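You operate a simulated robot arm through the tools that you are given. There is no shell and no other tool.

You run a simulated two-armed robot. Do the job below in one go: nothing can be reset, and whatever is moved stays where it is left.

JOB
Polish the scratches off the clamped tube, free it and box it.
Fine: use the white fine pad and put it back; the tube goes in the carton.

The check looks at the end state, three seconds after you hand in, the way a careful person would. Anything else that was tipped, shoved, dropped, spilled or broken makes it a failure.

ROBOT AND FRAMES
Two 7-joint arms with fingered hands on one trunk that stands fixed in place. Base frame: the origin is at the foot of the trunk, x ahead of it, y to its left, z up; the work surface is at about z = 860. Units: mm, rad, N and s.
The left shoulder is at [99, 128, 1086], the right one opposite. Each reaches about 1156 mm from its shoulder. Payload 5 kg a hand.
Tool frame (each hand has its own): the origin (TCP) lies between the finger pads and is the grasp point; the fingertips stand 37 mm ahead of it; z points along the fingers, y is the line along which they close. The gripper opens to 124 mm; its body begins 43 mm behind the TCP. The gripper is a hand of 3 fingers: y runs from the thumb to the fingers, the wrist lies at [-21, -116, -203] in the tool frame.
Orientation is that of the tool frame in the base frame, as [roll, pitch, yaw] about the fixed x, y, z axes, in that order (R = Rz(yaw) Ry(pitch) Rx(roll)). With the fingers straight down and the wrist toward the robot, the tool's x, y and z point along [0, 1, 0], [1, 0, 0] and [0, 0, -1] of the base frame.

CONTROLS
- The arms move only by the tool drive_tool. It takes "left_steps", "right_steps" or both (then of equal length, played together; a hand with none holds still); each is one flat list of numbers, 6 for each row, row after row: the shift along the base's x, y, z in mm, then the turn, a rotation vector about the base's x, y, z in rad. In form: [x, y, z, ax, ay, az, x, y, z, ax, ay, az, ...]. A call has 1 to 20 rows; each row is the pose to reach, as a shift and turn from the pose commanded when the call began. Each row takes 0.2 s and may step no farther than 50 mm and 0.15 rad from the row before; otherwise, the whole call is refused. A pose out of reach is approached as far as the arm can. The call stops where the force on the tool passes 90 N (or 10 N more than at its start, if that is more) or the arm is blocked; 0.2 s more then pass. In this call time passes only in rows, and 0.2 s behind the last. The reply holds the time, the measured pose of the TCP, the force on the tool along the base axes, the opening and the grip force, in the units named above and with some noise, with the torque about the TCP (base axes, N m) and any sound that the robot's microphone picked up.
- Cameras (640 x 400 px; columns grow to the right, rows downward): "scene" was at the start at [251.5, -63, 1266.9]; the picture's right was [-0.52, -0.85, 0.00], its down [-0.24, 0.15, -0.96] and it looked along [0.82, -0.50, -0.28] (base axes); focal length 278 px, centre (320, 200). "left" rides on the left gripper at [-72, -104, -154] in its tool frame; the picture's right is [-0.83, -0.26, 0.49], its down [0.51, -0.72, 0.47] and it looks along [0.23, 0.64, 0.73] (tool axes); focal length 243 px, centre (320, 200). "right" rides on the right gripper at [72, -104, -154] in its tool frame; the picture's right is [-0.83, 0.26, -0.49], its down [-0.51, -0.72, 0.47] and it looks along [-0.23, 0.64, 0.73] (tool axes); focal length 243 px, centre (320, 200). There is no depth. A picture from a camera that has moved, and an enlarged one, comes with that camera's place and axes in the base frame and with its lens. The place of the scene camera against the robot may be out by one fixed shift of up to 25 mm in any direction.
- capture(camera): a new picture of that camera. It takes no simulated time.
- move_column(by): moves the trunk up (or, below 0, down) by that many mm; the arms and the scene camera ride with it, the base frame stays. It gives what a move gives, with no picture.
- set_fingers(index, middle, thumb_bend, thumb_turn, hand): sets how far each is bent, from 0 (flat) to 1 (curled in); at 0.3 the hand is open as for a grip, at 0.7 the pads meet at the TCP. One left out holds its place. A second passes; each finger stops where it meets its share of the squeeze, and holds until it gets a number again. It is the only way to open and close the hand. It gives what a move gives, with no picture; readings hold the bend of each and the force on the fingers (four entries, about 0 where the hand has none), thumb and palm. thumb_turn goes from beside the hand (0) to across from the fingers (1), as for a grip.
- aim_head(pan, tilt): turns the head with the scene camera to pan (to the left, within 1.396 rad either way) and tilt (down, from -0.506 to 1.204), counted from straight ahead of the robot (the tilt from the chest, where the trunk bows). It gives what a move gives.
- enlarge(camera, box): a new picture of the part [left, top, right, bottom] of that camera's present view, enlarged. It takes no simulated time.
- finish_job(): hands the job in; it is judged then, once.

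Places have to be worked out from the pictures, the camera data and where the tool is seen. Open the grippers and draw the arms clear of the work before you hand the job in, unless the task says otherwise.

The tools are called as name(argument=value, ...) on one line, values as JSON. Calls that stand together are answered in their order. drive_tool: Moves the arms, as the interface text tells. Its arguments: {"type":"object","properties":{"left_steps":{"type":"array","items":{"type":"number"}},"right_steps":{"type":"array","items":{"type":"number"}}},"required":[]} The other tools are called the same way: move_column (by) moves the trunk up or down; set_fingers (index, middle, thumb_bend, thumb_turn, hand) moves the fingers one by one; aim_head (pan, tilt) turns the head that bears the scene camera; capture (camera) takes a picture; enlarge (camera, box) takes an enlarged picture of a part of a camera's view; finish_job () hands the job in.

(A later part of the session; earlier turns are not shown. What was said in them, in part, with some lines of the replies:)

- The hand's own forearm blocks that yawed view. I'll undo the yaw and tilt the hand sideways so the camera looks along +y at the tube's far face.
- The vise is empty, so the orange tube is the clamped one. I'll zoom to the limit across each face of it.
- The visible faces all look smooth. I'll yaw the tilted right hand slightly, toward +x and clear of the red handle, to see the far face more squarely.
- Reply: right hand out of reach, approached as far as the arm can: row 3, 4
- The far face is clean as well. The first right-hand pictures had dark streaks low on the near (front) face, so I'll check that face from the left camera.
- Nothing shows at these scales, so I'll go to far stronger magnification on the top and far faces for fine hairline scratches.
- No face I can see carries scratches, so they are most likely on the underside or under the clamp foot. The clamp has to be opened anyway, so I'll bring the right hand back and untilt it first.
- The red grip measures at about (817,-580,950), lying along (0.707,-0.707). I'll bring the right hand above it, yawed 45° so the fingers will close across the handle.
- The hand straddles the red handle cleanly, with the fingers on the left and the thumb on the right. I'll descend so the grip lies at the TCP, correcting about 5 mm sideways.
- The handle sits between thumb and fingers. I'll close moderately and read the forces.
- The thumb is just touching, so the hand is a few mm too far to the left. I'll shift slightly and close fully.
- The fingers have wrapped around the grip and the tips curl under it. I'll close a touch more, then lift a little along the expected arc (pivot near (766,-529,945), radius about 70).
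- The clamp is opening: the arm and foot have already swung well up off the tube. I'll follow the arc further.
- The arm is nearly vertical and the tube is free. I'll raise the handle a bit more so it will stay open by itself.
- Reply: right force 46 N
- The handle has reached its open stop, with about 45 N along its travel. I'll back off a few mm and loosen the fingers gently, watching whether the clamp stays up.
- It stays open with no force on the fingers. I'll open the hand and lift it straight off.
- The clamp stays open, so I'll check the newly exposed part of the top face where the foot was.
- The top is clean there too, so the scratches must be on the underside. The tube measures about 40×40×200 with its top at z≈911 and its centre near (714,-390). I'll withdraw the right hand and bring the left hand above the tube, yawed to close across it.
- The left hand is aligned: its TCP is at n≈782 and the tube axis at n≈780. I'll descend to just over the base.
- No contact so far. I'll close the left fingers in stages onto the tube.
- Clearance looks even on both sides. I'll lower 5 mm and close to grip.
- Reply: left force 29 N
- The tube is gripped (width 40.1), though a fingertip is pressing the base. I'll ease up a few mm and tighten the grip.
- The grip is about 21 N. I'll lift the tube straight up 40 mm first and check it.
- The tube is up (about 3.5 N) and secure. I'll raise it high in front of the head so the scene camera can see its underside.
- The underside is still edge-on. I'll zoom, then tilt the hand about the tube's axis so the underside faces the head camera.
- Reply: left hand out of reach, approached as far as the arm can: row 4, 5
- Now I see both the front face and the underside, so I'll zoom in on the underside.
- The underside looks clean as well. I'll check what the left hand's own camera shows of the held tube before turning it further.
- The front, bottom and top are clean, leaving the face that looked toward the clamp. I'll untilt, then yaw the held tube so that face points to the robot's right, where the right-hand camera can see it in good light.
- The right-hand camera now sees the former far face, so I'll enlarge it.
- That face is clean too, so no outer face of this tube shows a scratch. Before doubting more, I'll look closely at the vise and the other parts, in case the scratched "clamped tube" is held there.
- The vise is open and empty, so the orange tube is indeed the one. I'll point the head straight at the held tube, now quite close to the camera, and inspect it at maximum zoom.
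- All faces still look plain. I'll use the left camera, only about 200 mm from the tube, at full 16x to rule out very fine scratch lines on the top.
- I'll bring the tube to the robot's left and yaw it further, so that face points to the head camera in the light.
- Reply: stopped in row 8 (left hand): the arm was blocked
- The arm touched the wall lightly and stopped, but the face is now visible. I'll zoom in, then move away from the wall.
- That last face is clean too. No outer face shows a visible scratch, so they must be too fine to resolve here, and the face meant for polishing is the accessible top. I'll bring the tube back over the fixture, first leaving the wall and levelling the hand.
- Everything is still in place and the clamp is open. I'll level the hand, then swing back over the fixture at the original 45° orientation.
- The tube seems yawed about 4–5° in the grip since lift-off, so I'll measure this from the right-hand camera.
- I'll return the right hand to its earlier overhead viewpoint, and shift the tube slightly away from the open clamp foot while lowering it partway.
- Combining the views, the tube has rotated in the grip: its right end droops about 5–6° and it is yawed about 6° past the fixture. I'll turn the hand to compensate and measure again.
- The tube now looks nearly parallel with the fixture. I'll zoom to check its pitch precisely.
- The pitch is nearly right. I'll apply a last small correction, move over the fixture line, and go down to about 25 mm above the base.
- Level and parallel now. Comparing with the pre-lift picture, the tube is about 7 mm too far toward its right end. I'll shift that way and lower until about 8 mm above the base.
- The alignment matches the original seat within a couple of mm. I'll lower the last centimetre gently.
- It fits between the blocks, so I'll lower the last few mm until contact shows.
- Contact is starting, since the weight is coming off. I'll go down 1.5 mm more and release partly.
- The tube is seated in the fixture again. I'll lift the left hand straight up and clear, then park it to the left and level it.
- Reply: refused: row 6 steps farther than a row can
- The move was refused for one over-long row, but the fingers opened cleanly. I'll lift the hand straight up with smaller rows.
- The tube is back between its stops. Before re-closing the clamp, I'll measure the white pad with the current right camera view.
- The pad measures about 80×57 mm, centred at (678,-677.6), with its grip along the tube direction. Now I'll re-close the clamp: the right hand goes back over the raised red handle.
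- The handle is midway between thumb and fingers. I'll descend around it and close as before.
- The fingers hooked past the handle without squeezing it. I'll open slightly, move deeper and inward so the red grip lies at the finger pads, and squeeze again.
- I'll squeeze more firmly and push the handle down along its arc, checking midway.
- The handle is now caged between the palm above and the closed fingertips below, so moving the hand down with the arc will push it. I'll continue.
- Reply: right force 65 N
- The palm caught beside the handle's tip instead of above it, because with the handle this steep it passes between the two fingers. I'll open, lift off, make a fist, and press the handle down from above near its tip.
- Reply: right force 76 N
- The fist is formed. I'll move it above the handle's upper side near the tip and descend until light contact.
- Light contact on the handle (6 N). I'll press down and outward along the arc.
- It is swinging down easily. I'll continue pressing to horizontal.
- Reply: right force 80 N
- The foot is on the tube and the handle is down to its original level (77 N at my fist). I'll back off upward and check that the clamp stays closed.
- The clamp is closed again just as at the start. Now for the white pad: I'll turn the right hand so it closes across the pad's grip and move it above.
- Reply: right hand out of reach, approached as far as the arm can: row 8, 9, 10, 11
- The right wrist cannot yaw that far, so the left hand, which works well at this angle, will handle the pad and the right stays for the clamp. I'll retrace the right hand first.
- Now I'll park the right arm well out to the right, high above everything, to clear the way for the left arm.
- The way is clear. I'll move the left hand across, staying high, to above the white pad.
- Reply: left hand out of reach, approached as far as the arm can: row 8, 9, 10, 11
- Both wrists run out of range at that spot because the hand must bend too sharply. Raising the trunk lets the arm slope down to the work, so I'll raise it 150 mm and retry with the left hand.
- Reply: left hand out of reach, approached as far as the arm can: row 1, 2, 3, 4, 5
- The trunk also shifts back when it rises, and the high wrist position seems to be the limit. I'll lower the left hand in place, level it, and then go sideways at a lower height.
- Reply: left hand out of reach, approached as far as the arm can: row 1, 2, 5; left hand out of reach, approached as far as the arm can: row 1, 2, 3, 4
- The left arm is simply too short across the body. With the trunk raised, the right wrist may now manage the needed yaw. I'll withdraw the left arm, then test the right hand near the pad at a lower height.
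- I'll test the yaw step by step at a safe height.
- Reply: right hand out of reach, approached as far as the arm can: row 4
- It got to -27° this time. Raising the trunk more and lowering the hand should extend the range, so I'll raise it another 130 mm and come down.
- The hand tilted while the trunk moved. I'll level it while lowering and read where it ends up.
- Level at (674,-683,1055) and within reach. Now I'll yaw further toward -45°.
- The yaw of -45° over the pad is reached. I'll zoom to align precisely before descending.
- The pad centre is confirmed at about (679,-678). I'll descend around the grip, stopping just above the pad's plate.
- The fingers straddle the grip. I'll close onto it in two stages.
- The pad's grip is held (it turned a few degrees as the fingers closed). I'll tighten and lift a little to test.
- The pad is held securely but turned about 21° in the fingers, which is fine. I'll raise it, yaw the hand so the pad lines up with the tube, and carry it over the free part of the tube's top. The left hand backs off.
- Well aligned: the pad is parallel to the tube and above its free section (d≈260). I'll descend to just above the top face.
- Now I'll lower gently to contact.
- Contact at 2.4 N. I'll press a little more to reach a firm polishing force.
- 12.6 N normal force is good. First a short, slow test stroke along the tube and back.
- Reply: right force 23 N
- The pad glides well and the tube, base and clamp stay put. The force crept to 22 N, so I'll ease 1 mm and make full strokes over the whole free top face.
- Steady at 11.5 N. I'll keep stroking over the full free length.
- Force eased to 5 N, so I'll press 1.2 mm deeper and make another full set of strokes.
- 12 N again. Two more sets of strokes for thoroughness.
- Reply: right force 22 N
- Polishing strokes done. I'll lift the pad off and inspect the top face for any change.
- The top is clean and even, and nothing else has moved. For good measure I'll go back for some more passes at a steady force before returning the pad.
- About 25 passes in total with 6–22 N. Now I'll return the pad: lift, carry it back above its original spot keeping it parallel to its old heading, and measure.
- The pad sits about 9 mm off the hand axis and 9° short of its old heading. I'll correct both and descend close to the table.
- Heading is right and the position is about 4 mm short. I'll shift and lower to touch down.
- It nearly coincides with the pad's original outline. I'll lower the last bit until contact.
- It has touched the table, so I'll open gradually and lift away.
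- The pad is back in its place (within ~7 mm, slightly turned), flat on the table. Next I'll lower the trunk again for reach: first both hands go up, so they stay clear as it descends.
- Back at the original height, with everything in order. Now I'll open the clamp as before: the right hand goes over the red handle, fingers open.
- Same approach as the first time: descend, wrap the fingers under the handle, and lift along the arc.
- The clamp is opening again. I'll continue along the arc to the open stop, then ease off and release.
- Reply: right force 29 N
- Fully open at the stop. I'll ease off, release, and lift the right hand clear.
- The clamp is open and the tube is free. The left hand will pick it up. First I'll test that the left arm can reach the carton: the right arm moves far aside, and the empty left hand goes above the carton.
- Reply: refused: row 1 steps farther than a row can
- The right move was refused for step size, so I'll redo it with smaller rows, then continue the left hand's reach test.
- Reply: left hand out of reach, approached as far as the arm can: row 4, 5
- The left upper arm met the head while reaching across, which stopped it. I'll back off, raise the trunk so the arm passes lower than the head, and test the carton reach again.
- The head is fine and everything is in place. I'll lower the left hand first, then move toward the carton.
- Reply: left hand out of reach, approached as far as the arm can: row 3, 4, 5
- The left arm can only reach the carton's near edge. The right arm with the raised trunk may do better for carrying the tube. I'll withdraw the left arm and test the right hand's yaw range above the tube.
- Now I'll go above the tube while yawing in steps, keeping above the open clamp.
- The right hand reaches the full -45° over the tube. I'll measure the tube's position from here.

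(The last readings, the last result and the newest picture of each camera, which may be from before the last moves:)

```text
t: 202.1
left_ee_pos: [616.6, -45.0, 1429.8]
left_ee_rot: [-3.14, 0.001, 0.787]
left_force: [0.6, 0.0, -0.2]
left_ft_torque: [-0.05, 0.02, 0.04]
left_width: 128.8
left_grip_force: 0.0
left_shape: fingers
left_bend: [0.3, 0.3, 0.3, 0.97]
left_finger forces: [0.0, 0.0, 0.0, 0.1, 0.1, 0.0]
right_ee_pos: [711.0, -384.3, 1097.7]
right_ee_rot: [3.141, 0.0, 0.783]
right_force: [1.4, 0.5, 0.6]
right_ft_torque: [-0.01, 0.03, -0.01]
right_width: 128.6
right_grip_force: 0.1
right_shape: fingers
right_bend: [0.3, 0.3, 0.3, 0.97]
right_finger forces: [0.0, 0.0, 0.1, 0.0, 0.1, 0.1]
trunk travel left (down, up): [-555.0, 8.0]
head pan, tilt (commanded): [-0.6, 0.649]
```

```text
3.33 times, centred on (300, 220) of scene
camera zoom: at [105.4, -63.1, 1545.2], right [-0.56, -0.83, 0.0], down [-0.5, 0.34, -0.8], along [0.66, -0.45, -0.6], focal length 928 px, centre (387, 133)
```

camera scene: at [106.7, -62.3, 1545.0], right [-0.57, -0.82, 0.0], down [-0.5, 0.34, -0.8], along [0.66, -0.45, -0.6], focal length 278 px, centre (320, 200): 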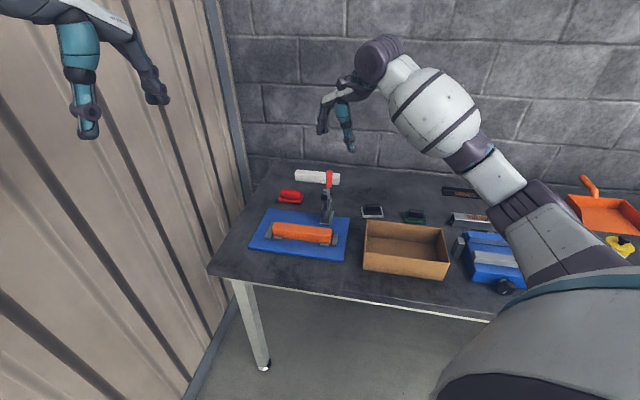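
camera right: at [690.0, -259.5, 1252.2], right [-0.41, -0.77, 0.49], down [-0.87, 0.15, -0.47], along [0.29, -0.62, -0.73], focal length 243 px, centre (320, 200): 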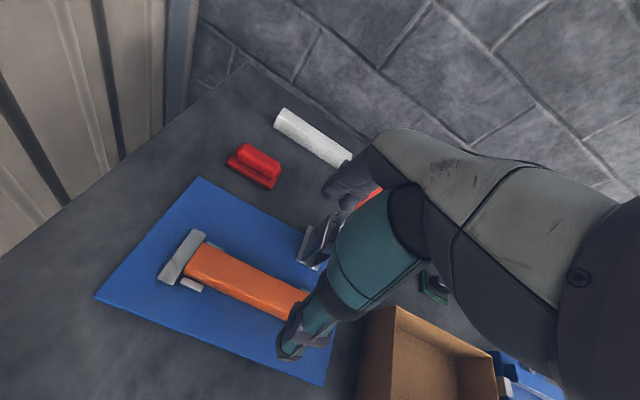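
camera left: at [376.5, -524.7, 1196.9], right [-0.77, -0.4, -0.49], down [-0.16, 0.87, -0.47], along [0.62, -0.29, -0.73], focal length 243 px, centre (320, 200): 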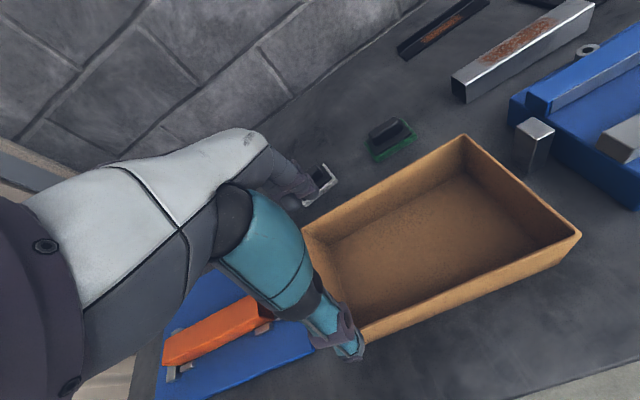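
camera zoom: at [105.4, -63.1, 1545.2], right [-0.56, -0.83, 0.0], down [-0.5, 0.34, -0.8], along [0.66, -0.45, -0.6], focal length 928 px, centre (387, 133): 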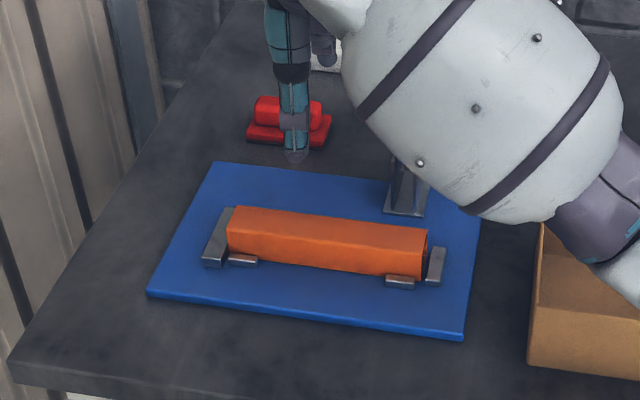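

The tube's centre is at about (714,-388). I'll align and descend with the fingers open.

drive_tool(right_steps=[2, -2, -40, 0, 0, 0, 3.5, -3.5, -80, 0, 0, 0, 3.5, -3.5, -120, 0, 0, 0, 3.5, -3.5, -150, 0, 0, 0, 3.5, -3.5, -168, 0, 0, 0, 3.5, -3.5, -179, 0, 0, 0])

set_fingers(hand="right", index=0.53, middle=0.53, thumb_bend=0.53)

capture(camera="right")

enlarge(camera="left", box=[300, 60, 500, 240])

```text
t: 203.5
left_ee_pos: [615.8, -44.9, 1430.1]
left_ee_rot: [-3.14, 0.001, 0.789]
left_force: [-0.5, 0.2, -0.3]
left_ft_torque: [-0.01, -0.01, 0.0]
left_width: 128.8
left_grip_force: 0.1
left_shape: fingers
left_bend: [0.3, 0.3, 0.3, 0.97]
left_finger forces: [0.0, 0.1, 0.0, 0.0, 0.0, 0.0]
right_ee_pos: [714.7, -387.2, 920.5]
right_ee_rot: [-3.141, 0.0, 0.784]
right_force: [-0.3, -0.6, 1.4]
right_ft_torque: [-0.03, 0.01, -0.02]
right_width: 128.8
right_grip_force: 0.1
right_shape: fingers
right_bend: [0.3, 0.3, 0.3, 0.97]
right_finger forces: [0.0, 0.1, 0.0, 0.0, 0.0, 0.0]
trunk travel left (down, up): [-555.0, 8.0]
head pan, tilt (commanded): [-0.6, 0.649]
```

```text
t: 204.5
left_ee_pos: [617.0, -44.4, 1429.5]
left_ee_rot: [-3.14, 0.0, 0.788]
left_force: [0.9, 0.0, -1.4]
left_ft_torque: [-0.01, -0.02, 0.03]
left_width: 128.9
left_grip_force: 0.1
left_shape: fingers
left_bend: [0.3, 0.3, 0.3, 0.97]
left_finger forces: [0.0, 0.0, 0.0, 0.1, 0.0, 0.1]
right_ee_pos: [714.9, -387.8, 919.9]
right_ee_rot: [3.141, 0.001, 0.785]
right_force: [0.1, 0.5, 0.0]
right_ft_torque: [-0.03, 0.0, -0.03]
right_width: 58.8
right_grip_force: 0.0
right_shape: fingers
right_bend: [0.53, 0.53, 0.53, 0.97]
right_finger forces: [0.0, 0.1, 0.0, 0.1, 0.0, 0.0]
trunk travel left (down, up): [-555.0, 8.0]
head pan, tilt (commanded): [-0.6, 0.649]
```

```text
taken
camera right: at [692.8, -262.8, 1074.8], right [-0.4, -0.77, 0.49], down [-0.87, 0.15, -0.47], along [0.29, -0.62, -0.73], focal length 243 px, centre (320, 200)
```

right: 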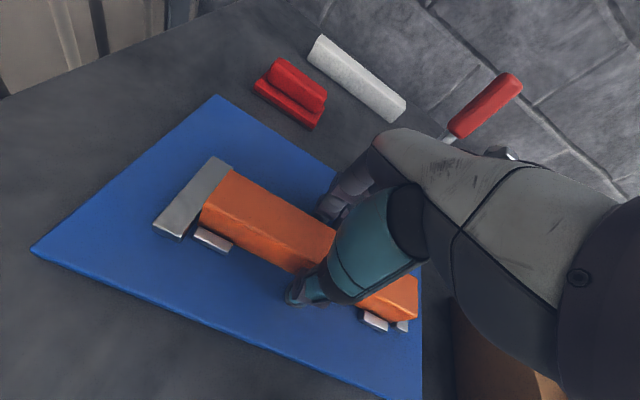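

```text
2.22 times, centred on (400, 150) of left
camera zoom: at [491.3, -23.4, 1585.0], right [-0.77, -0.4, -0.49], down [-0.15, 0.87, -0.47], along [0.62, -0.29, -0.73], focal length 539 px, centre (142, 311)
```

zoom: 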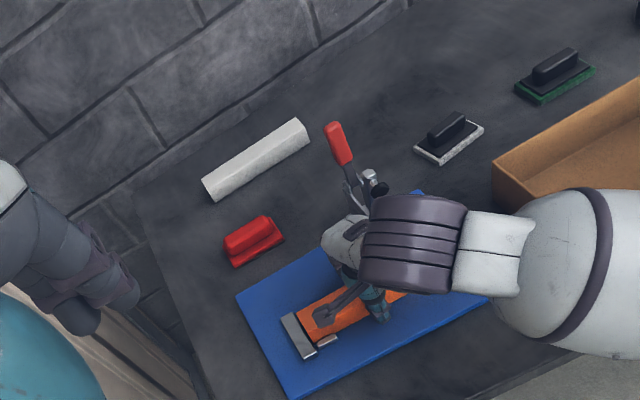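

Aligned, with no contacts. I'll lower 2 mm and grip the tube firmly.

drive_tool(right_steps=[0, 0, -2, 0, 0, 0])

set_fingers(hand="right", index=0.68, middle=0.68, thumb_bend=0.68)

set_fingers(hand="right", index=0.9, middle=0.9, thumb_bend=0.9)

capture(camera="right")

```text
t: 204.9
left_ee_pos: [616.8, -46.2, 1429.2]
left_ee_rot: [-3.141, 0.002, 0.788]
left_force: [-0.2, 0.3, -0.2]
left_ft_torque: [0.05, 0.02, 0.05]
left_width: 129.2
left_grip_force: 0.0
left_shape: fingers
left_bend: [0.3, 0.3, 0.3, 0.97]
left_finger forces: [0.0, 0.0, 0.0, 0.1, 0.0, 0.0]
right_ee_pos: [713.9, -388.1, 918.1]
right_ee_rot: [-3.141, 0.0, 0.783]
right_force: [-0.3, 0.2, 0.4]
right_ft_torque: [-0.02, 0.01, 0.01]
right_width: 59.2
right_grip_force: 0.0
right_shape: fingers
right_bend: [0.53, 0.53, 0.53, 0.97]
right_finger forces: [0.1, 0.1, 0.0, 0.0, 0.1, 0.1]
trunk travel left (down, up): [-555.0, 8.0]
head pan, tilt (commanded): [-0.6, 0.649]
```

```text
t: 205.9
left_ee_pos: [618.3, -44.9, 1430.2]
left_ee_rot: [-3.141, 0.0, 0.788]
left_force: [0.1, 0.3, -0.9]
left_ft_torque: [-0.01, 0.03, 0.01]
left_width: 128.6
left_grip_force: 0.0
left_shape: fingers
left_bend: [0.3, 0.3, 0.3, 0.97]
left_finger forces: [0.0, 0.1, 0.1, 0.0, 0.1, 0.0]
right_ee_pos: [714.5, -387.2, 916.9]
right_ee_rot: [-3.141, -0.001, 0.782]
right_force: [3.5, -3.9, 0.0]
right_ft_torque: [-0.2, -0.09, 0.19]
right_width: 40.1
right_grip_force: 15.1
right_shape: fingers
right_bend: [0.6, 0.62, 0.6, 0.97]
right_finger forces: [8.1, 9.7, 0.1, 0.0, 12.2, 0.0]
trunk travel left (down, up): [-555.0, 8.0]
head pan, tilt (commanded): [-0.6, 0.649]
```

```text
t: 206.9
left_ee_pos: [617.4, -47.0, 1429.4]
left_ee_rot: [-3.137, 0.0, 0.787]
left_force: [0.0, -0.2, 0.3]
left_ft_torque: [0.0, -0.03, 0.0]
left_width: 128.9
left_grip_force: 0.0
left_shape: fingers
left_bend: [0.3, 0.3, 0.3, 0.97]
left_finger forces: [0.0, 0.0, 0.1, 0.0, 0.0, 0.0]
right_ee_pos: [713.9, -387.8, 917.7]
right_ee_rot: [-3.14, 0.0, 0.784]
right_force: [1.3, -2.0, -0.6]
right_ft_torque: [-0.2, -0.13, 0.19]
right_width: 39.3
right_grip_force: 22.7
right_shape: fingers
right_bend: [0.6, 0.6, 0.6, 0.97]
right_finger forces: [12.2, 11.6, 0.1, 0.0, 21.1, 0.1]
trunk travel left (down, up): [-555.0, 8.0]
head pan, tilt (commanded): [-0.6, 0.649]
```

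```text
taken
camera right: at [693.3, -263.5, 1071.4], right [-0.4, -0.77, 0.49], down [-0.87, 0.15, -0.47], along [0.29, -0.62, -0.73], focal length 243 px, centre (320, 200)
```

right: 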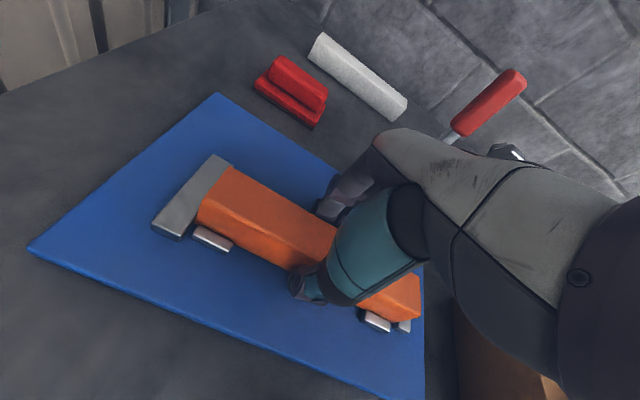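

A balanced grip of about 22 N. I'll lift straight up, then slightly away from the clamp foot.

drive_tool(right_steps=[0, 0, 8, 0, 0, 0, 0, 0, 18, 0, 0, 0, -2, 2, 30, 0, 0, 0, -8, 8, 45, 0, 0, 0, -14, 14, 70, 0, 0, 0, -18, 18, 105, 0, 0, 0, -18, 18, 145, 0, 0, 0, -18, 18, 180, 0, 0, 0])

capture(camera="right")

capture(camera="scene")

enlarge(camera="left", box=[300, 60, 500, 240])

```text
t: 208.7
left_ee_pos: [617.9, -44.8, 1430.4]
left_ee_rot: [-3.14, 0.0, 0.789]
left_force: [0.4, 0.7, -0.3]
left_ft_torque: [0.04, -0.01, -0.02]
left_width: 128.8
left_grip_force: 0.0
left_shape: fingers
left_bend: [0.3, 0.3, 0.3, 0.97]
left_finger forces: [0.0, 0.0, 0.1, 0.0, 0.1, 0.0]
right_ee_pos: [695.7, -369.6, 1099.1]
right_ee_rot: [3.141, -0.002, 0.784]
right_force: [0.0, -0.1, -4.8]
right_ft_torque: [-0.03, 0.01, 0.01]
right_width: 39.7
right_grip_force: 21.3
right_shape: fingers
right_bend: [0.59, 0.61, 0.61, 0.95]
right_finger forces: [13.0, 8.0, 0.1, 0.0, 20.8, 0.0]
trunk travel left (down, up): [-555.0, 8.0]
head pan, tilt (commanded): [-0.6, 0.649]
```

```text
taken
camera right: at [673.9, -245.3, 1251.7], right [-0.4, -0.77, 0.49], down [-0.87, 0.15, -0.47], along [0.29, -0.62, -0.73], focal length 243 px, centre (320, 200)
```

right: 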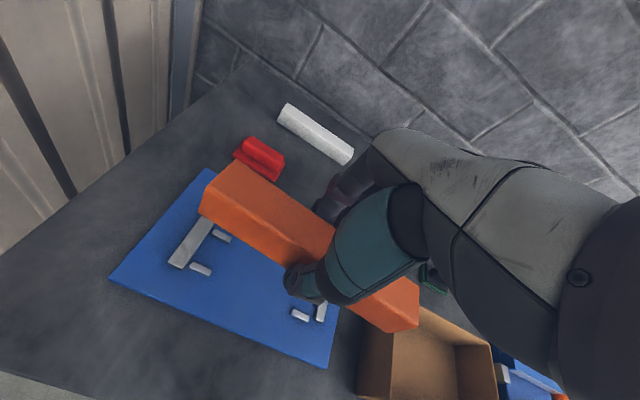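

```text
taken
camera scene: at [105.5, -63.1, 1545.3], right [-0.56, -0.83, 0.0], down [-0.5, 0.34, -0.8], along [0.66, -0.45, -0.6], focal length 278 px, centre (320, 200)
```

scene: 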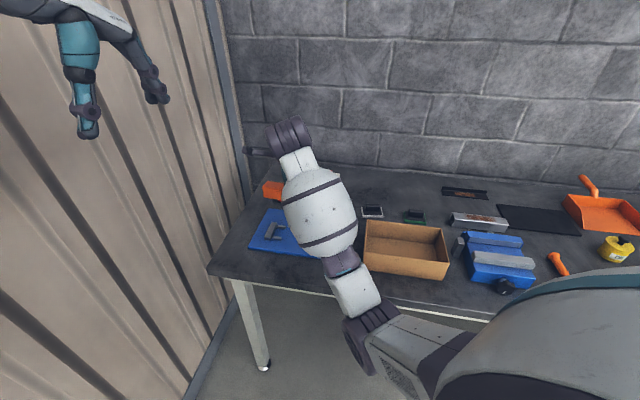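

```text
2.22 times, centred on (400, 150) of left
camera zoom: at [491.7, -22.9, 1585.2], right [-0.77, -0.4, -0.49], down [-0.15, 0.87, -0.47], along [0.62, -0.29, -0.73], focal length 539 px, centre (142, 311)
```

zoom: 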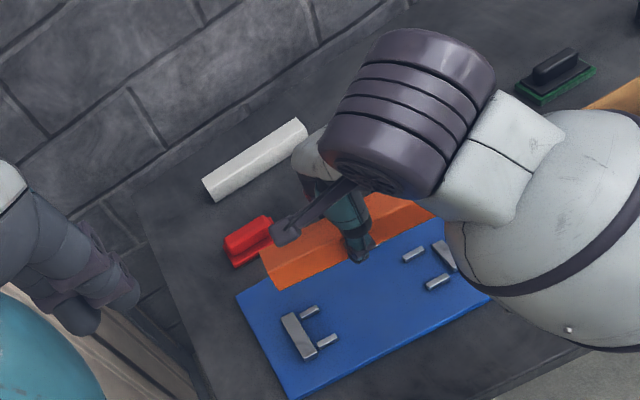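

The tube is lifted cleanly. I'll carry it across, high above everything, to over the carton.

drive_tool(right_steps=[-25, -26, 5, 0, 0, 0, -50, -53, 5, 0, 0, 0, -75, -79, 5, 0, 0, 0, -100, -105, 5, 0, 0, 0, -125, -132, 5, 0, 0, 0, -150, -158, 5, 0, 0, 0, -175, -184, 5, 0, 0, 0, -200, -210, 5, 0, 0, 0, -227, -237, 5, 0, 0, 0])

capture(camera="right")

capture(camera="scene")

capture(camera="left")

```text
t: 210.7
left_ee_pos: [615.6, -46.5, 1431.1]
left_ee_rot: [-3.141, -0.001, 0.789]
left_force: [0.6, 0.1, -0.3]
left_ft_torque: [0.01, -0.02, 0.0]
left_width: 129.0
left_grip_force: 0.0
left_shape: fingers
left_bend: [0.3, 0.3, 0.3, 0.97]
left_finger forces: [0.1, 0.1, 0.1, 0.0, 0.0, 0.1]
right_ee_pos: [469.3, -608.5, 1104.2]
right_ee_rot: [-3.142, 0.0, 0.783]
right_force: [-0.1, -0.9, -4.9]
right_ft_torque: [0.01, -0.02, 0.01]
right_width: 39.4
right_grip_force: 20.5
right_shape: fingers
right_bend: [0.59, 0.61, 0.61, 0.95]
right_finger forces: [12.8, 7.9, 0.0, 0.0, 20.5, 0.0]
trunk travel left (down, up): [-555.0, 8.0]
head pan, tilt (commanded): [-0.6, 0.649]
```

```text
taken
camera right: at [448.4, -483.6, 1257.9], right [-0.4, -0.77, 0.49], down [-0.87, 0.15, -0.47], along [0.29, -0.62, -0.73], focal length 243 px, centre (320, 200)
```

right: 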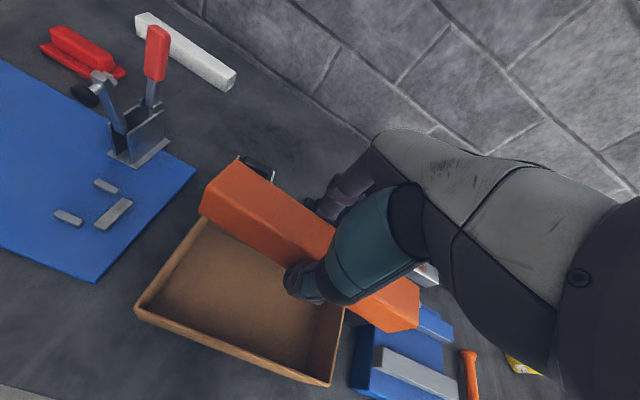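

```text
taken
camera scene: at [104.3, -65.1, 1545.3], right [-0.56, -0.83, 0.0], down [-0.5, 0.34, -0.8], along [0.66, -0.45, -0.6], focal length 278 px, centre (320, 200)
```

scene: 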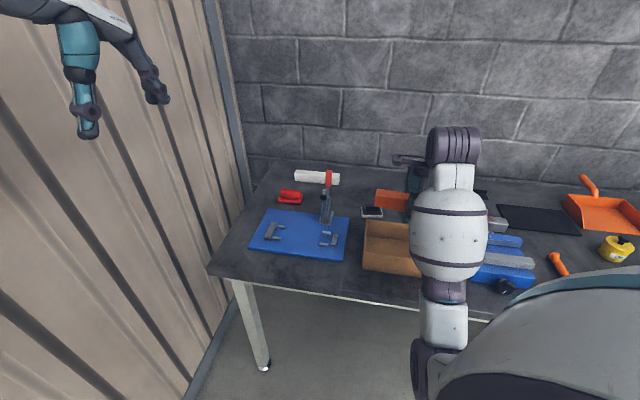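

```text
taken
camera left: at [490.4, -25.0, 1585.3], right [-0.77, -0.4, -0.49], down [-0.15, 0.87, -0.47], along [0.62, -0.29, -0.73], focal length 243 px, centre (320, 200)
```

left: 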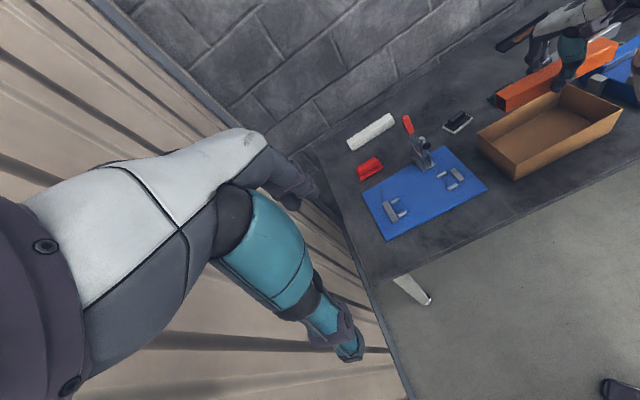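

The tube is over the carton. I'll zoom to check how it is turned relative to the box walls.

enlarge(camera="right", box=[120, 140, 440, 400])

enlarge(camera="left", box=[460, 30, 640, 190])

```text
1.54 times, centred on (280, 270) of right
camera zoom: at [448.4, -483.6, 1257.9], right [-0.4, -0.77, 0.49], down [-0.87, 0.15, -0.47], along [0.29, -0.62, -0.73], focal length 373 px, centre (382, 92)
```

zoom: 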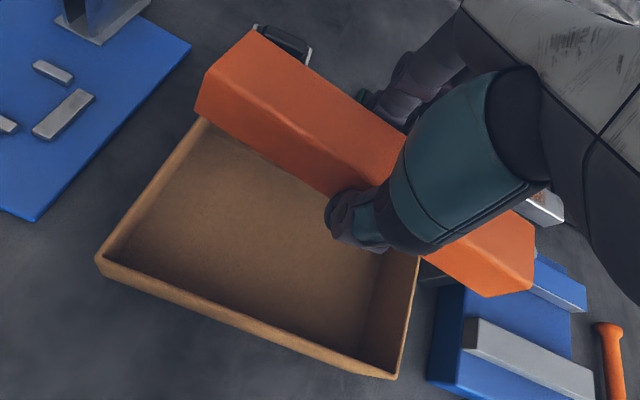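

```text
2.50 times, centred on (550, 110) of left
camera zoom: at [490.4, -25.0, 1585.3], right [-0.77, -0.4, -0.49], down [-0.15, 0.87, -0.47], along [0.62, -0.29, -0.73], focal length 606 px, centre (-255, 425)
```

zoom: 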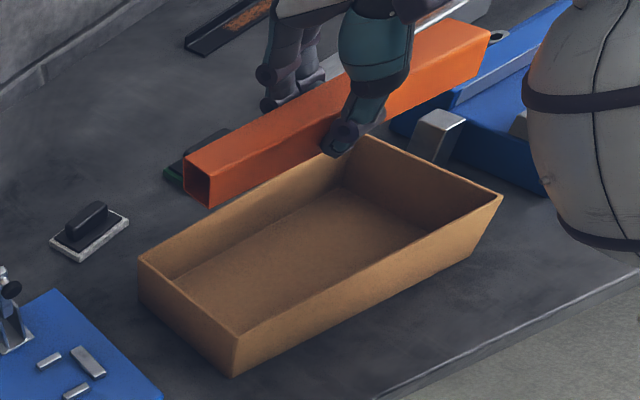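

The tube is about 5° off the box axis. I'll correct the yaw, centre it, and descend to just above the rim.

drive_tool(right_steps=[-1, -3, -30, 0, 0, 0.04, -2, -5, -65, 0, 0, 0.08, -2, -5, -100, 0, 0, 0.08, -2, -5, -118, 0, 0, 0.08])

capture(camera="right")

enlarge(camera="left", box=[460, 30, 640, 190])

enlarge(camera="right", box=[100, 140, 440, 400])

```text
t: 211.7
left_ee_pos: [616.6, -46.4, 1430.5]
left_ee_rot: [-3.137, 0.0, 0.787]
left_force: [-0.2, -1.0, 0.1]
left_ft_torque: [0.0, 0.0, 0.0]
left_width: 128.9
left_grip_force: 0.2
left_shape: fingers
left_bend: [0.3, 0.3, 0.3, 0.97]
left_finger forces: [0.0, 0.0, 0.0, 0.0, 0.1, 0.1]
right_ee_pos: [467.5, -612.7, 984.8]
right_ee_rot: [3.139, -0.001, 0.864]
right_force: [0.7, 0.7, -4.6]
right_ft_torque: [-0.02, -0.03, -0.03]
right_width: 39.6
right_grip_force: 20.6
right_shape: fingers
right_bend: [0.59, 0.61, 0.61, 0.95]
right_finger forces: [12.9, 8.1, 0.1, 0.1, 20.4, 0.0]
trunk travel left (down, up): [-555.0, 8.0]
head pan, tilt (commanded): [-0.6, 0.649]
```

```text
taken
camera right: at [436.7, -490.4, 1138.4], right [-0.34, -0.8, 0.49], down [-0.88, 0.08, -0.47], along [0.34, -0.59, -0.73], focal length 243 px, centre (320, 200)
```

right: 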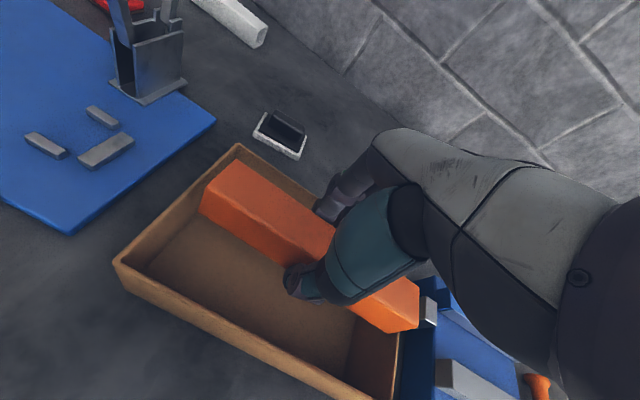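

```text
2.50 times, centred on (550, 110) of left
camera zoom: at [491.7, -24.3, 1584.8], right [-0.77, -0.4, -0.49], down [-0.15, 0.87, -0.47], along [0.62, -0.29, -0.73], focal length 606 px, centre (-255, 425)
```

zoom: 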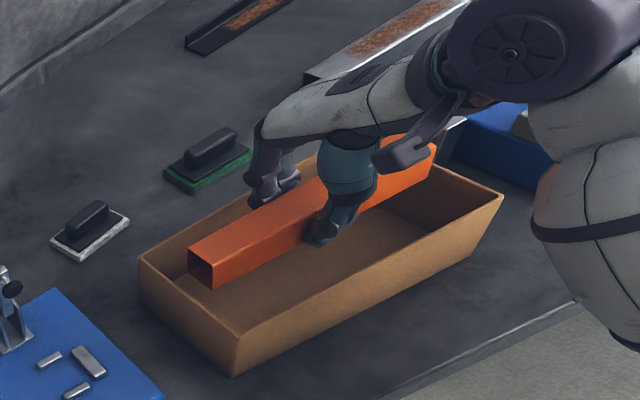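

```text
1.54 times, centred on (270, 270) of right
camera zoom: at [436.7, -490.4, 1138.4], right [-0.34, -0.8, 0.49], down [-0.88, 0.08, -0.47], along [0.34, -0.59, -0.73], focal length 373 px, centre (397, 92)
```

zoom: 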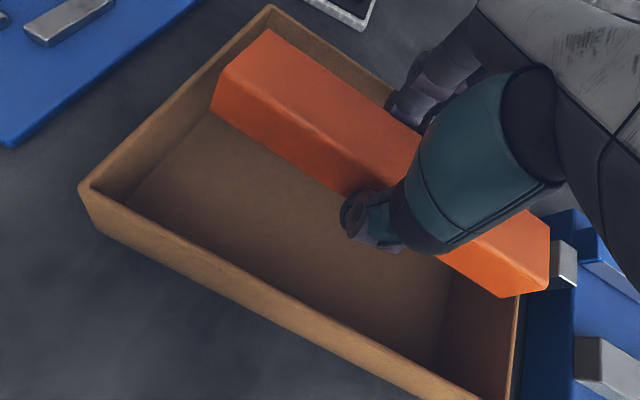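

Centred well: about 17–20 mm to each end wall and centred between the side walls. I'll lower it into the carton.

drive_tool(right_steps=[0, 0, -18, 0, 0, 0, 0, 0, -36, 0, 0, 0, 0, 0, -52, 0, 0, 0, 0, 0, -64, 0, 0, 0])

capture(camera="right")

enlarge(camera="left", box=[460, 30, 640, 190])

```text
t: 212.7
left_ee_pos: [616.9, -44.5, 1430.7]
left_ee_rot: [-3.137, -0.001, 0.789]
left_force: [0.8, 0.1, 0.4]
left_ft_torque: [-0.01, -0.01, 0.04]
left_width: 128.9
left_grip_force: 0.0
left_shape: fingers
left_bend: [0.3, 0.3, 0.3, 0.97]
left_finger forces: [0.0, 0.1, 0.0, 0.1, 0.1, 0.1]
right_ee_pos: [467.2, -610.8, 919.6]
right_ee_rot: [-3.139, 0.001, 0.865]
right_force: [0.1, 0.0, -4.3]
right_ft_torque: [-0.02, 0.0, 0.0]
right_width: 39.6
right_grip_force: 21.4
right_shape: fingers
right_bend: [0.59, 0.61, 0.61, 0.95]
right_finger forces: [12.7, 8.1, 0.0, 0.0, 20.5, 0.0]
trunk travel left (down, up): [-555.0, 8.0]
head pan, tilt (commanded): [-0.6, 0.649]
```

```text
taken
camera right: at [435.8, -489.0, 1073.1], right [-0.34, -0.8, 0.49], down [-0.88, 0.08, -0.47], along [0.34, -0.59, -0.73], focal length 243 px, centre (320, 200)
```

right: 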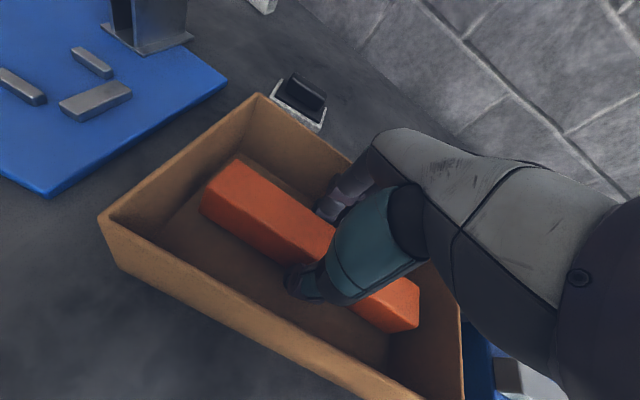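

```text
2.50 times, centred on (550, 110) of left
camera zoom: at [491.8, -24.0, 1584.7], right [-0.77, -0.4, -0.49], down [-0.15, 0.87, -0.47], along [0.62, -0.29, -0.73], focal length 606 px, centre (-255, 425)
```

zoom: 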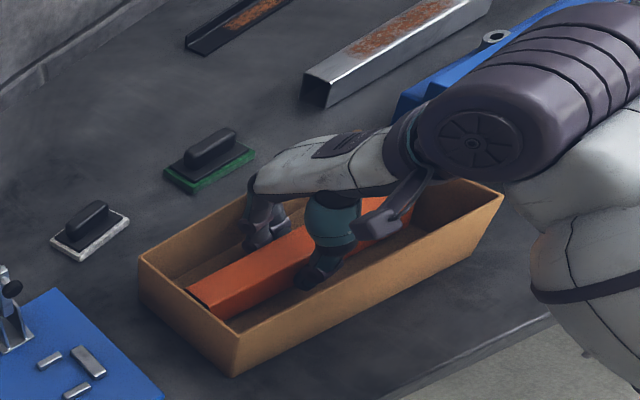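

It is inside, with no wall contact. I'll lower gently to the floor.

drive_tool(right_steps=[0, 0, -4, 0, 0, 0, 0, 0, -7, 0, 0, 0, 0, 0, -9, 0, 0, 0])

```text
t: 213.5
left_ee_pos: [616.9, -45.4, 1431.4]
left_ee_rot: [-3.139, -0.001, 0.787]
left_force: [0.9, -0.5, 0.0]
left_ft_torque: [0.04, 0.01, -0.01]
left_width: 128.4
left_grip_force: 0.0
left_shape: fingers
left_bend: [0.3, 0.3, 0.3, 0.97]
left_finger forces: [0.0, 0.0, 0.0, 0.0, 0.1, 0.0]
right_ee_pos: [467.9, -613.4, 911.9]
right_ee_rot: [3.141, -0.001, 0.864]
right_force: [0.2, -0.7, -4.2]
right_ft_torque: [-0.01, 0.03, 0.0]
right_width: 39.5
right_grip_force: 20.7
right_shape: fingers
right_bend: [0.59, 0.61, 0.61, 0.95]
right_finger forces: [12.7, 8.2, 0.0, 0.0, 20.5, 0.1]
trunk travel left (down, up): [-555.0, 8.0]
head pan, tilt (commanded): [-0.6, 0.649]
```

drive_tool(right_steps=[0, 0, -2, 0, 0, 0, 0, 0, -4, 0, 0, 0])

```text
t: 214.1
left_ee_pos: [616.8, -45.1, 1431.2]
left_ee_rot: [-3.141, 0.001, 0.788]
left_force: [0.1, -0.5, -0.3]
left_ft_torque: [0.04, -0.01, -0.01]
left_width: 129.0
left_grip_force: 0.0
left_shape: fingers
left_bend: [0.3, 0.3, 0.3, 0.97]
left_finger forces: [0.0, 0.0, 0.1, 0.1, 0.0, 0.1]
right_ee_pos: [468.5, -611.8, 909.6]
right_ee_rot: [3.141, 0.0, 0.865]
right_force: [-0.2, -0.1, 2.4]
right_ft_torque: [-0.09, -0.12, 0.0]
right_width: 39.6
right_grip_force: 21.4
right_shape: fingers
right_bend: [0.59, 0.61, 0.61, 0.95]
right_finger forces: [12.9, 8.9, 0.0, 0.0, 21.3, 0.1]
trunk travel left (down, up): [-555.0, 8.0]
head pan, tilt (commanded): [-0.6, 0.649]
```

It has touched the floor, so I'll release gently with a small opening.

set_fingers(hand="right", index=0.55, middle=0.55, thumb_bend=0.55)

capture(camera="right")

enlarge(camera="left", box=[460, 30, 640, 190])

```text
t: 215.1
left_ee_pos: [616.5, -45.0, 1430.2]
left_ee_rot: [-3.14, 0.0, 0.786]
left_force: [0.2, -1.0, -0.1]
left_ft_torque: [-0.04, -0.04, -0.02]
left_width: 128.9
left_grip_force: 0.0
left_shape: fingers
left_bend: [0.3, 0.3, 0.3, 0.97]
left_finger forces: [0.1, 0.0, 0.0, 0.0, 0.0, 0.0]
right_ee_pos: [466.9, -611.3, 908.7]
right_ee_rot: [-3.141, 0.001, 0.863]
right_force: [-1.1, 1.6, 0.5]
right_ft_torque: [-0.06, -0.09, 0.05]
right_width: 52.2
right_grip_force: 1.0
right_shape: fingers
right_bend: [0.55, 0.56, 0.55, 0.97]
right_finger forces: [0.3, 1.7, 0.0, 0.0, 0.1, 0.0]
trunk travel left (down, up): [-555.0, 8.0]
head pan, tilt (commanded): [-0.6, 0.649]
```

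```text
taken
camera right: at [436.1, -489.5, 1061.6], right [-0.34, -0.8, 0.49], down [-0.88, 0.08, -0.47], along [0.34, -0.59, -0.73], focal length 243 px, centre (320, 200)
```

right: 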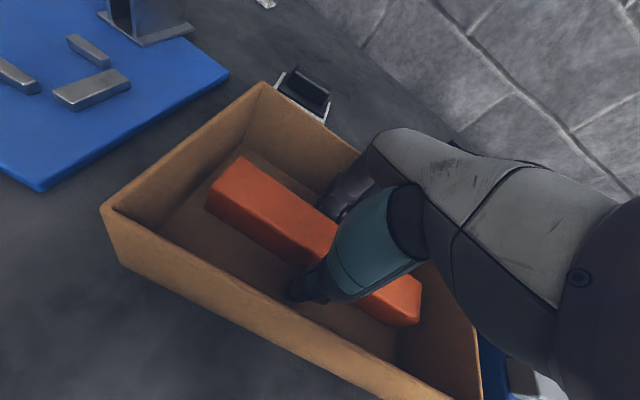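

```text
2.50 times, centred on (550, 110) of left
camera zoom: at [491.2, -23.2, 1585.0], right [-0.77, -0.4, -0.49], down [-0.15, 0.87, -0.47], along [0.62, -0.29, -0.73], focal length 606 px, centre (-255, 425)
```

zoom: 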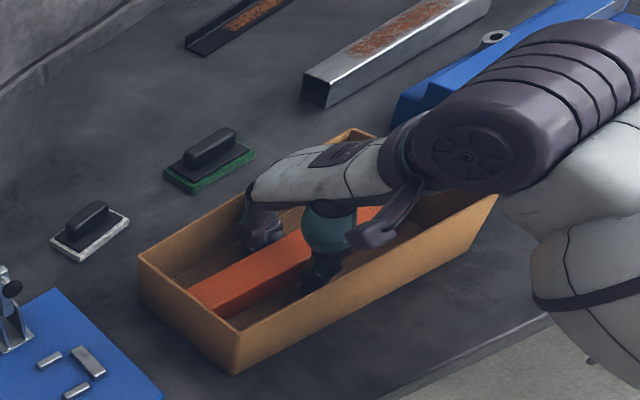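

The tube lies flat on the carton floor. I'll open a little more and lift the hand straight up.

set_fingers(hand="right", index=0.51, middle=0.51, thumb_bend=0.51)

drive_tool(right_steps=[0, 0, 8, 0, 0, 0, 0, 0, 20, 0, 0, 0, 0, 0, 40, 0, 0, 0])

capture(camera="right")

enlarge(camera="left", box=[460, 30, 640, 190])

```text
t: 216.1
left_ee_pos: [617.7, -46.3, 1430.6]
left_ee_rot: [-3.14, 0.0, 0.786]
left_force: [0.1, -0.2, -0.3]
left_ft_torque: [0.01, -0.02, 0.0]
left_width: 129.1
left_grip_force: 0.1
left_shape: fingers
left_bend: [0.3, 0.3, 0.3, 0.97]
left_finger forces: [0.1, 0.0, 0.0, 0.1, 0.1, 0.0]
right_ee_pos: [466.6, -611.9, 907.8]
right_ee_rot: [3.141, 0.0, 0.865]
right_force: [-1.3, 1.2, -0.4]
right_ft_torque: [-0.02, 0.0, -0.05]
right_width: 64.3
right_grip_force: 0.5
right_shape: fingers
right_bend: [0.51, 0.52, 0.51, 0.97]
right_finger forces: [0.0, 2.0, 0.0, 0.1, 0.0, 0.0]
trunk travel left (down, up): [-555.0, 8.0]
head pan, tilt (commanded): [-0.6, 0.649]
```

```text
t: 216.9
left_ee_pos: [616.5, -44.9, 1430.4]
left_ee_rot: [-3.138, 0.0, 0.788]
left_force: [-0.2, 0.2, -1.3]
left_ft_torque: [0.03, 0.02, 0.01]
left_width: 129.2
left_grip_force: 0.1
left_shape: fingers
left_bend: [0.3, 0.3, 0.3, 0.97]
left_finger forces: [0.0, 0.0, 0.0, 0.0, 0.0, 0.0]
right_ee_pos: [467.6, -613.2, 947.6]
right_ee_rot: [3.141, -0.001, 0.863]
right_force: [0.0, 0.7, 0.6]
right_ft_torque: [0.0, 0.02, 0.0]
right_width: 63.8
right_grip_force: 0.1
right_shape: fingers
right_bend: [0.51, 0.51, 0.51, 0.97]
right_finger forces: [0.1, 0.0, 0.1, 0.0, 0.0, 0.1]
trunk travel left (down, up): [-555.0, 8.0]
head pan, tilt (commanded): [-0.6, 0.649]
```

```text
taken
camera right: at [436.8, -490.0, 1101.6], right [-0.34, -0.8, 0.49], down [-0.88, 0.08, -0.47], along [0.34, -0.59, -0.73], focal length 243 px, centre (320, 200)
```

right: 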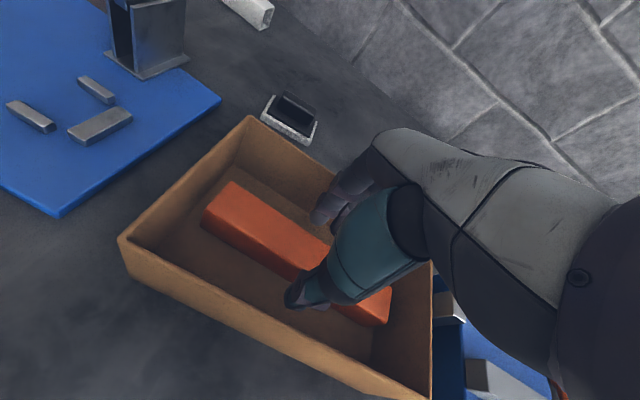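

```text
2.50 times, centred on (550, 110) of left
camera zoom: at [491.2, -23.4, 1585.2], right [-0.77, -0.4, -0.49], down [-0.15, 0.87, -0.47], along [0.62, -0.29, -0.73], focal length 606 px, centre (-255, 425)
```

zoom: 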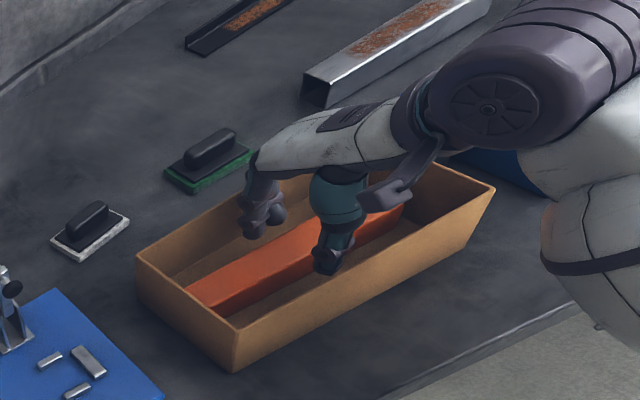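

The tube stays in the carton, which only shifted a few mm. I'll continue straight up, then open fully and withdraw to the side.

drive_tool(right_steps=[-2, 2, 40, 0, 0, 0, -2, 2, 85, 0, 0, 0, -2, 2, 130, 0, 0, 0, -2, 2, 175, 0, 0, 0, -2, -20, 220, 0, 0, 0.08, -2, -50, 255, 0, 0, 0.16, -2, -90, 280, 0, 0, 0.24, -2, -130, 300, 0, 0, 0.32, -4, -170, 320, 0, 0, 0.4])

set_fingers(hand="right", index=0.3, middle=0.3, thumb_bend=0.3)

capture(camera="scene")

capture(camera="left")

capture(camera="right")

```text
t: 218.9
left_ee_pos: [615.7, -47.0, 1430.5]
left_ee_rot: [-3.14, -0.002, 0.787]
left_force: [-0.2, -0.3, 0.7]
left_ft_torque: [0.01, -0.02, -0.01]
left_width: 128.9
left_grip_force: 0.0
left_shape: fingers
left_bend: [0.3, 0.3, 0.3, 0.97]
left_finger forces: [0.0, 0.1, 0.0, 0.0, 0.0, 0.1]
right_ee_pos: [460.9, -785.5, 1268.5]
right_ee_rot: [3.139, -0.001, 1.265]
right_force: [0.0, -0.2, 0.3]
right_ft_torque: [0.01, -0.03, 0.03]
right_width: 64.1
right_grip_force: 0.1
right_shape: fingers
right_bend: [0.51, 0.51, 0.51, 0.98]
right_finger forces: [0.1, 0.1, 0.0, 0.0, 0.2, 0.0]
trunk travel left (down, up): [-555.0, 8.0]
head pan, tilt (commanded): [-0.6, 0.649]
```

```text
t: 219.9
left_ee_pos: [618.0, -45.4, 1431.2]
left_ee_rot: [3.141, 0.0, 0.788]
left_force: [-0.2, 0.1, 1.0]
left_ft_torque: [-0.01, -0.01, -0.01]
left_width: 129.0
left_grip_force: 0.0
left_shape: fingers
left_bend: [0.3, 0.3, 0.3, 0.97]
left_finger forces: [0.0, 0.0, 0.0, 0.0, 0.0, 0.1]
right_ee_pos: [463.0, -783.7, 1268.6]
right_ee_rot: [-3.14, -0.001, 1.264]
right_force: [0.5, -0.4, 0.4]
right_ft_torque: [0.01, -0.03, 0.02]
right_width: 128.2
right_grip_force: 0.0
right_shape: fingers
right_bend: [0.3, 0.3, 0.3, 0.98]
right_finger forces: [0.1, 0.0, 0.0, 0.1, 0.0, 0.0]
trunk travel left (down, up): [-555.0, 8.0]
head pan, tilt (commanded): [-0.6, 0.649]
```

```text
taken
camera scene: at [105.2, -63.7, 1545.2], right [-0.56, -0.83, 0.0], down [-0.5, 0.34, -0.8], along [0.66, -0.45, -0.6], focal length 278 px, centre (320, 200)
```

scene: 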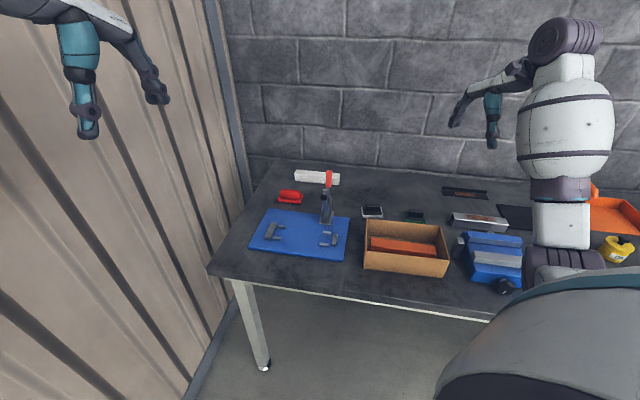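

```text
taken
camera left: at [491.5, -23.6, 1584.9], right [-0.77, -0.4, -0.49], down [-0.15, 0.87, -0.47], along [0.62, -0.29, -0.73], focal length 243 px, centre (320, 200)
```

left: 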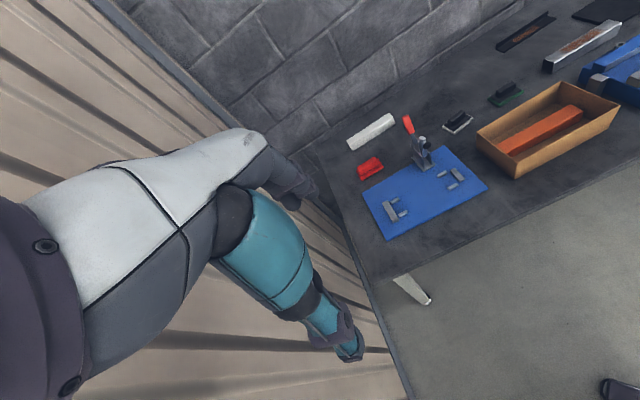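

```text
taken
camera right: at [386.2, -683.8, 1422.4], right [0.0, -0.87, 0.49], down [-0.84, -0.27, -0.47], along [0.54, -0.42, -0.73], focal length 243 px, centre (320, 200)
```

right: 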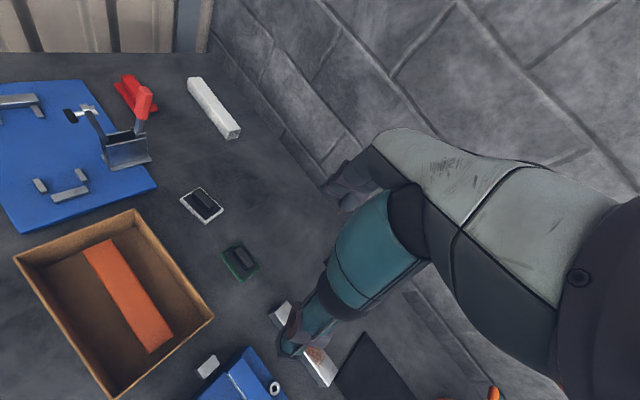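

The tube lies in the carton, and the pads, clamp and base are all in place. I'll take a final close look at each.

enlarge(camera="right", box=[0, 170, 260, 400])

enlarge(camera="scene", box=[350, 190, 470, 290])

enlarge(camera="right", box=[80, 235, 180, 355])

enlarge(camera="scene", box=[230, 160, 370, 280])

```text
1.74 times, centred on (130, 285) of right
camera zoom: at [386.2, -683.8, 1422.4], right [0.0, -0.87, 0.49], down [-0.84, -0.27, -0.47], along [0.54, -0.42, -0.73], focal length 422 px, centre (650, 52)
```

zoom: 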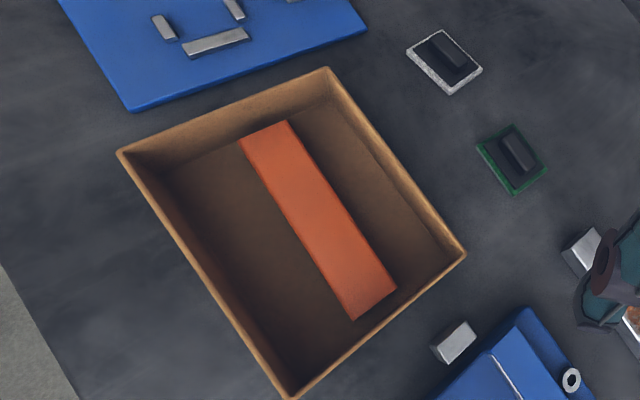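

```text
4.00 times, centred on (410, 240) of scene
camera zoom: at [105.2, -63.7, 1545.2], right [-0.56, -0.83, 0.0], down [-0.5, 0.34, -0.8], along [0.66, -0.45, -0.6], focal length 1114 px, centre (-40, 40)
```

zoom: 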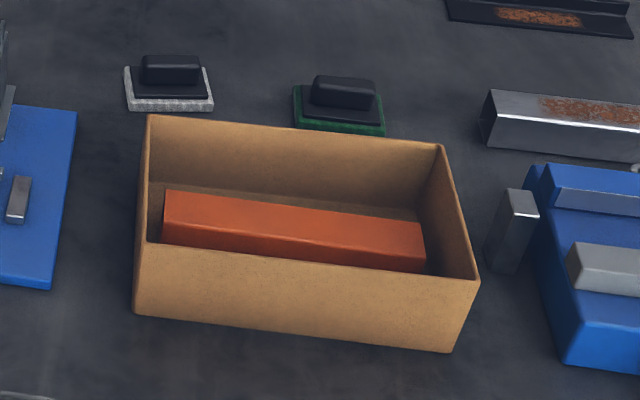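

```text
3.33 times, centred on (130, 295) of right
camera zoom: at [386.2, -683.8, 1422.4], right [0.0, -0.87, 0.49], down [-0.84, -0.27, -0.47], along [0.54, -0.42, -0.73], focal length 809 px, centre (953, -117)
```

zoom: 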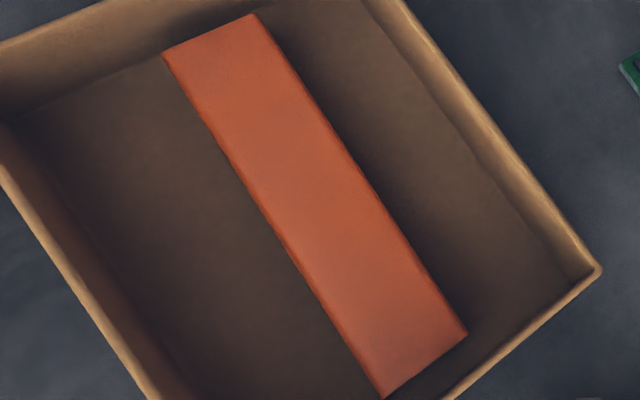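

```text
3.33 times, centred on (300, 220) of scene
camera zoom: at [105.2, -63.7, 1545.2], right [-0.56, -0.83, 0.0], down [-0.5, 0.34, -0.8], along [0.66, -0.45, -0.6], focal length 928 px, centre (387, 133)
```

zoom: 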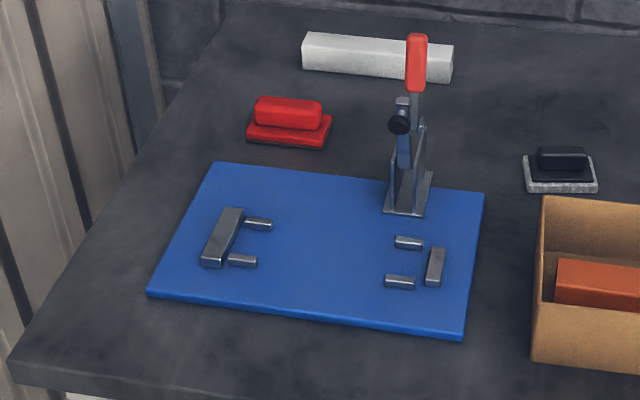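

All is in order: tube flat in the carton, white pad back, clamp open and standing, nothing tipped. I'll draw the right arm a little further clear before handing in.

drive_tool(right_steps=[-10, -25, 20, 0, 0, 0, -20, -50, 40, 0, 0, 0, -30, -75, 60, 0, 0, 0, -40, -100, 80, 0, 0, 0])

capture(camera="scene")

```text
t: 220.9
left_ee_pos: [615.3, -45.8, 1430.9]
left_ee_rot: [-3.14, 0.0, 0.786]
left_force: [0.1, -0.6, 0.7]
left_ft_torque: [0.02, -0.02, -0.02]
left_width: 128.5
left_grip_force: 0.1
left_shape: fingers
left_bend: [0.3, 0.3, 0.3, 0.97]
left_finger forces: [0.0, 0.0, 0.0, 0.0, 0.0, 0.0]
right_ee_pos: [423.4, -887.7, 1351.2]
right_ee_rot: [3.141, -0.002, 1.263]
right_force: [0.7, 0.2, 0.2]
right_ft_torque: [0.01, 0.0, -0.02]
right_width: 128.3
right_grip_force: 0.1
right_shape: fingers
right_bend: [0.3, 0.3, 0.3, 0.98]
right_finger forces: [0.0, 0.1, 0.1, 0.0, 0.0, 0.0]
trunk travel left (down, up): [-555.0, 8.0]
head pan, tilt (commanded): [-0.6, 0.649]
```

```text
taken
camera scene: at [104.0, -63.7, 1545.4], right [-0.56, -0.83, 0.0], down [-0.5, 0.34, -0.8], along [0.66, -0.45, -0.6], focal length 278 px, centre (320, 200)
```

scene: 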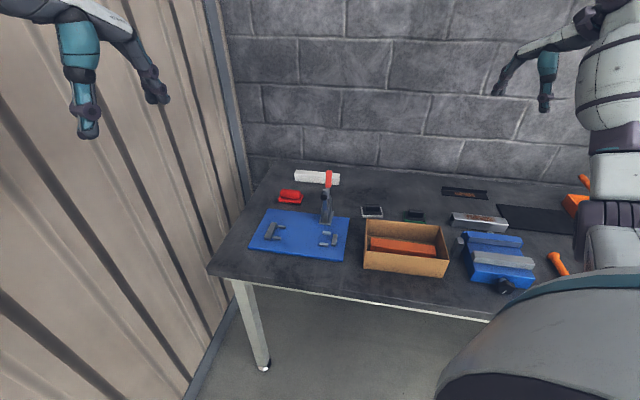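

Both hands are open and clear, and the work is in its final state, so I'm handing the job in.

finish_job()

```text
The job is handed in.
```

I handed the job in with the tube polished, freed and lying flat in the carton. However, I never saw the scratches, so I can't confirm they are gone.

- **Scratches:** I looked over all four faces of the orange tube at up to 16x zoom, both in the clamp and held in the hand, and found none. I polished the top face because it is the one you can reach while the tube is clamped.
- **Polishing:** I used the white fine pad, about 25 passes at roughly 5–22 N, on the part of the top not covered by the clamp foot. The strip under the foot and the short end beyond it were not polished, and neither were the other three faces.
- **Clamp:** I opened it early to inspect the tube, put the tube back and closed it again for polishing. I then opened it for good, and it is still open.
- **White pad:** it is back in its place, lying flat, about 7 mm off and turned roughly 13° from where it started.
- **Carton:** it shifted about 5 mm when my fingers opened inside it.
- **Contacts on the way:** the left arm touched the left wall once and nudged the head once. I saw no damage, and the last pictures show nothing else tipped, dropped or moved.

Both hands are open and clear of the work.
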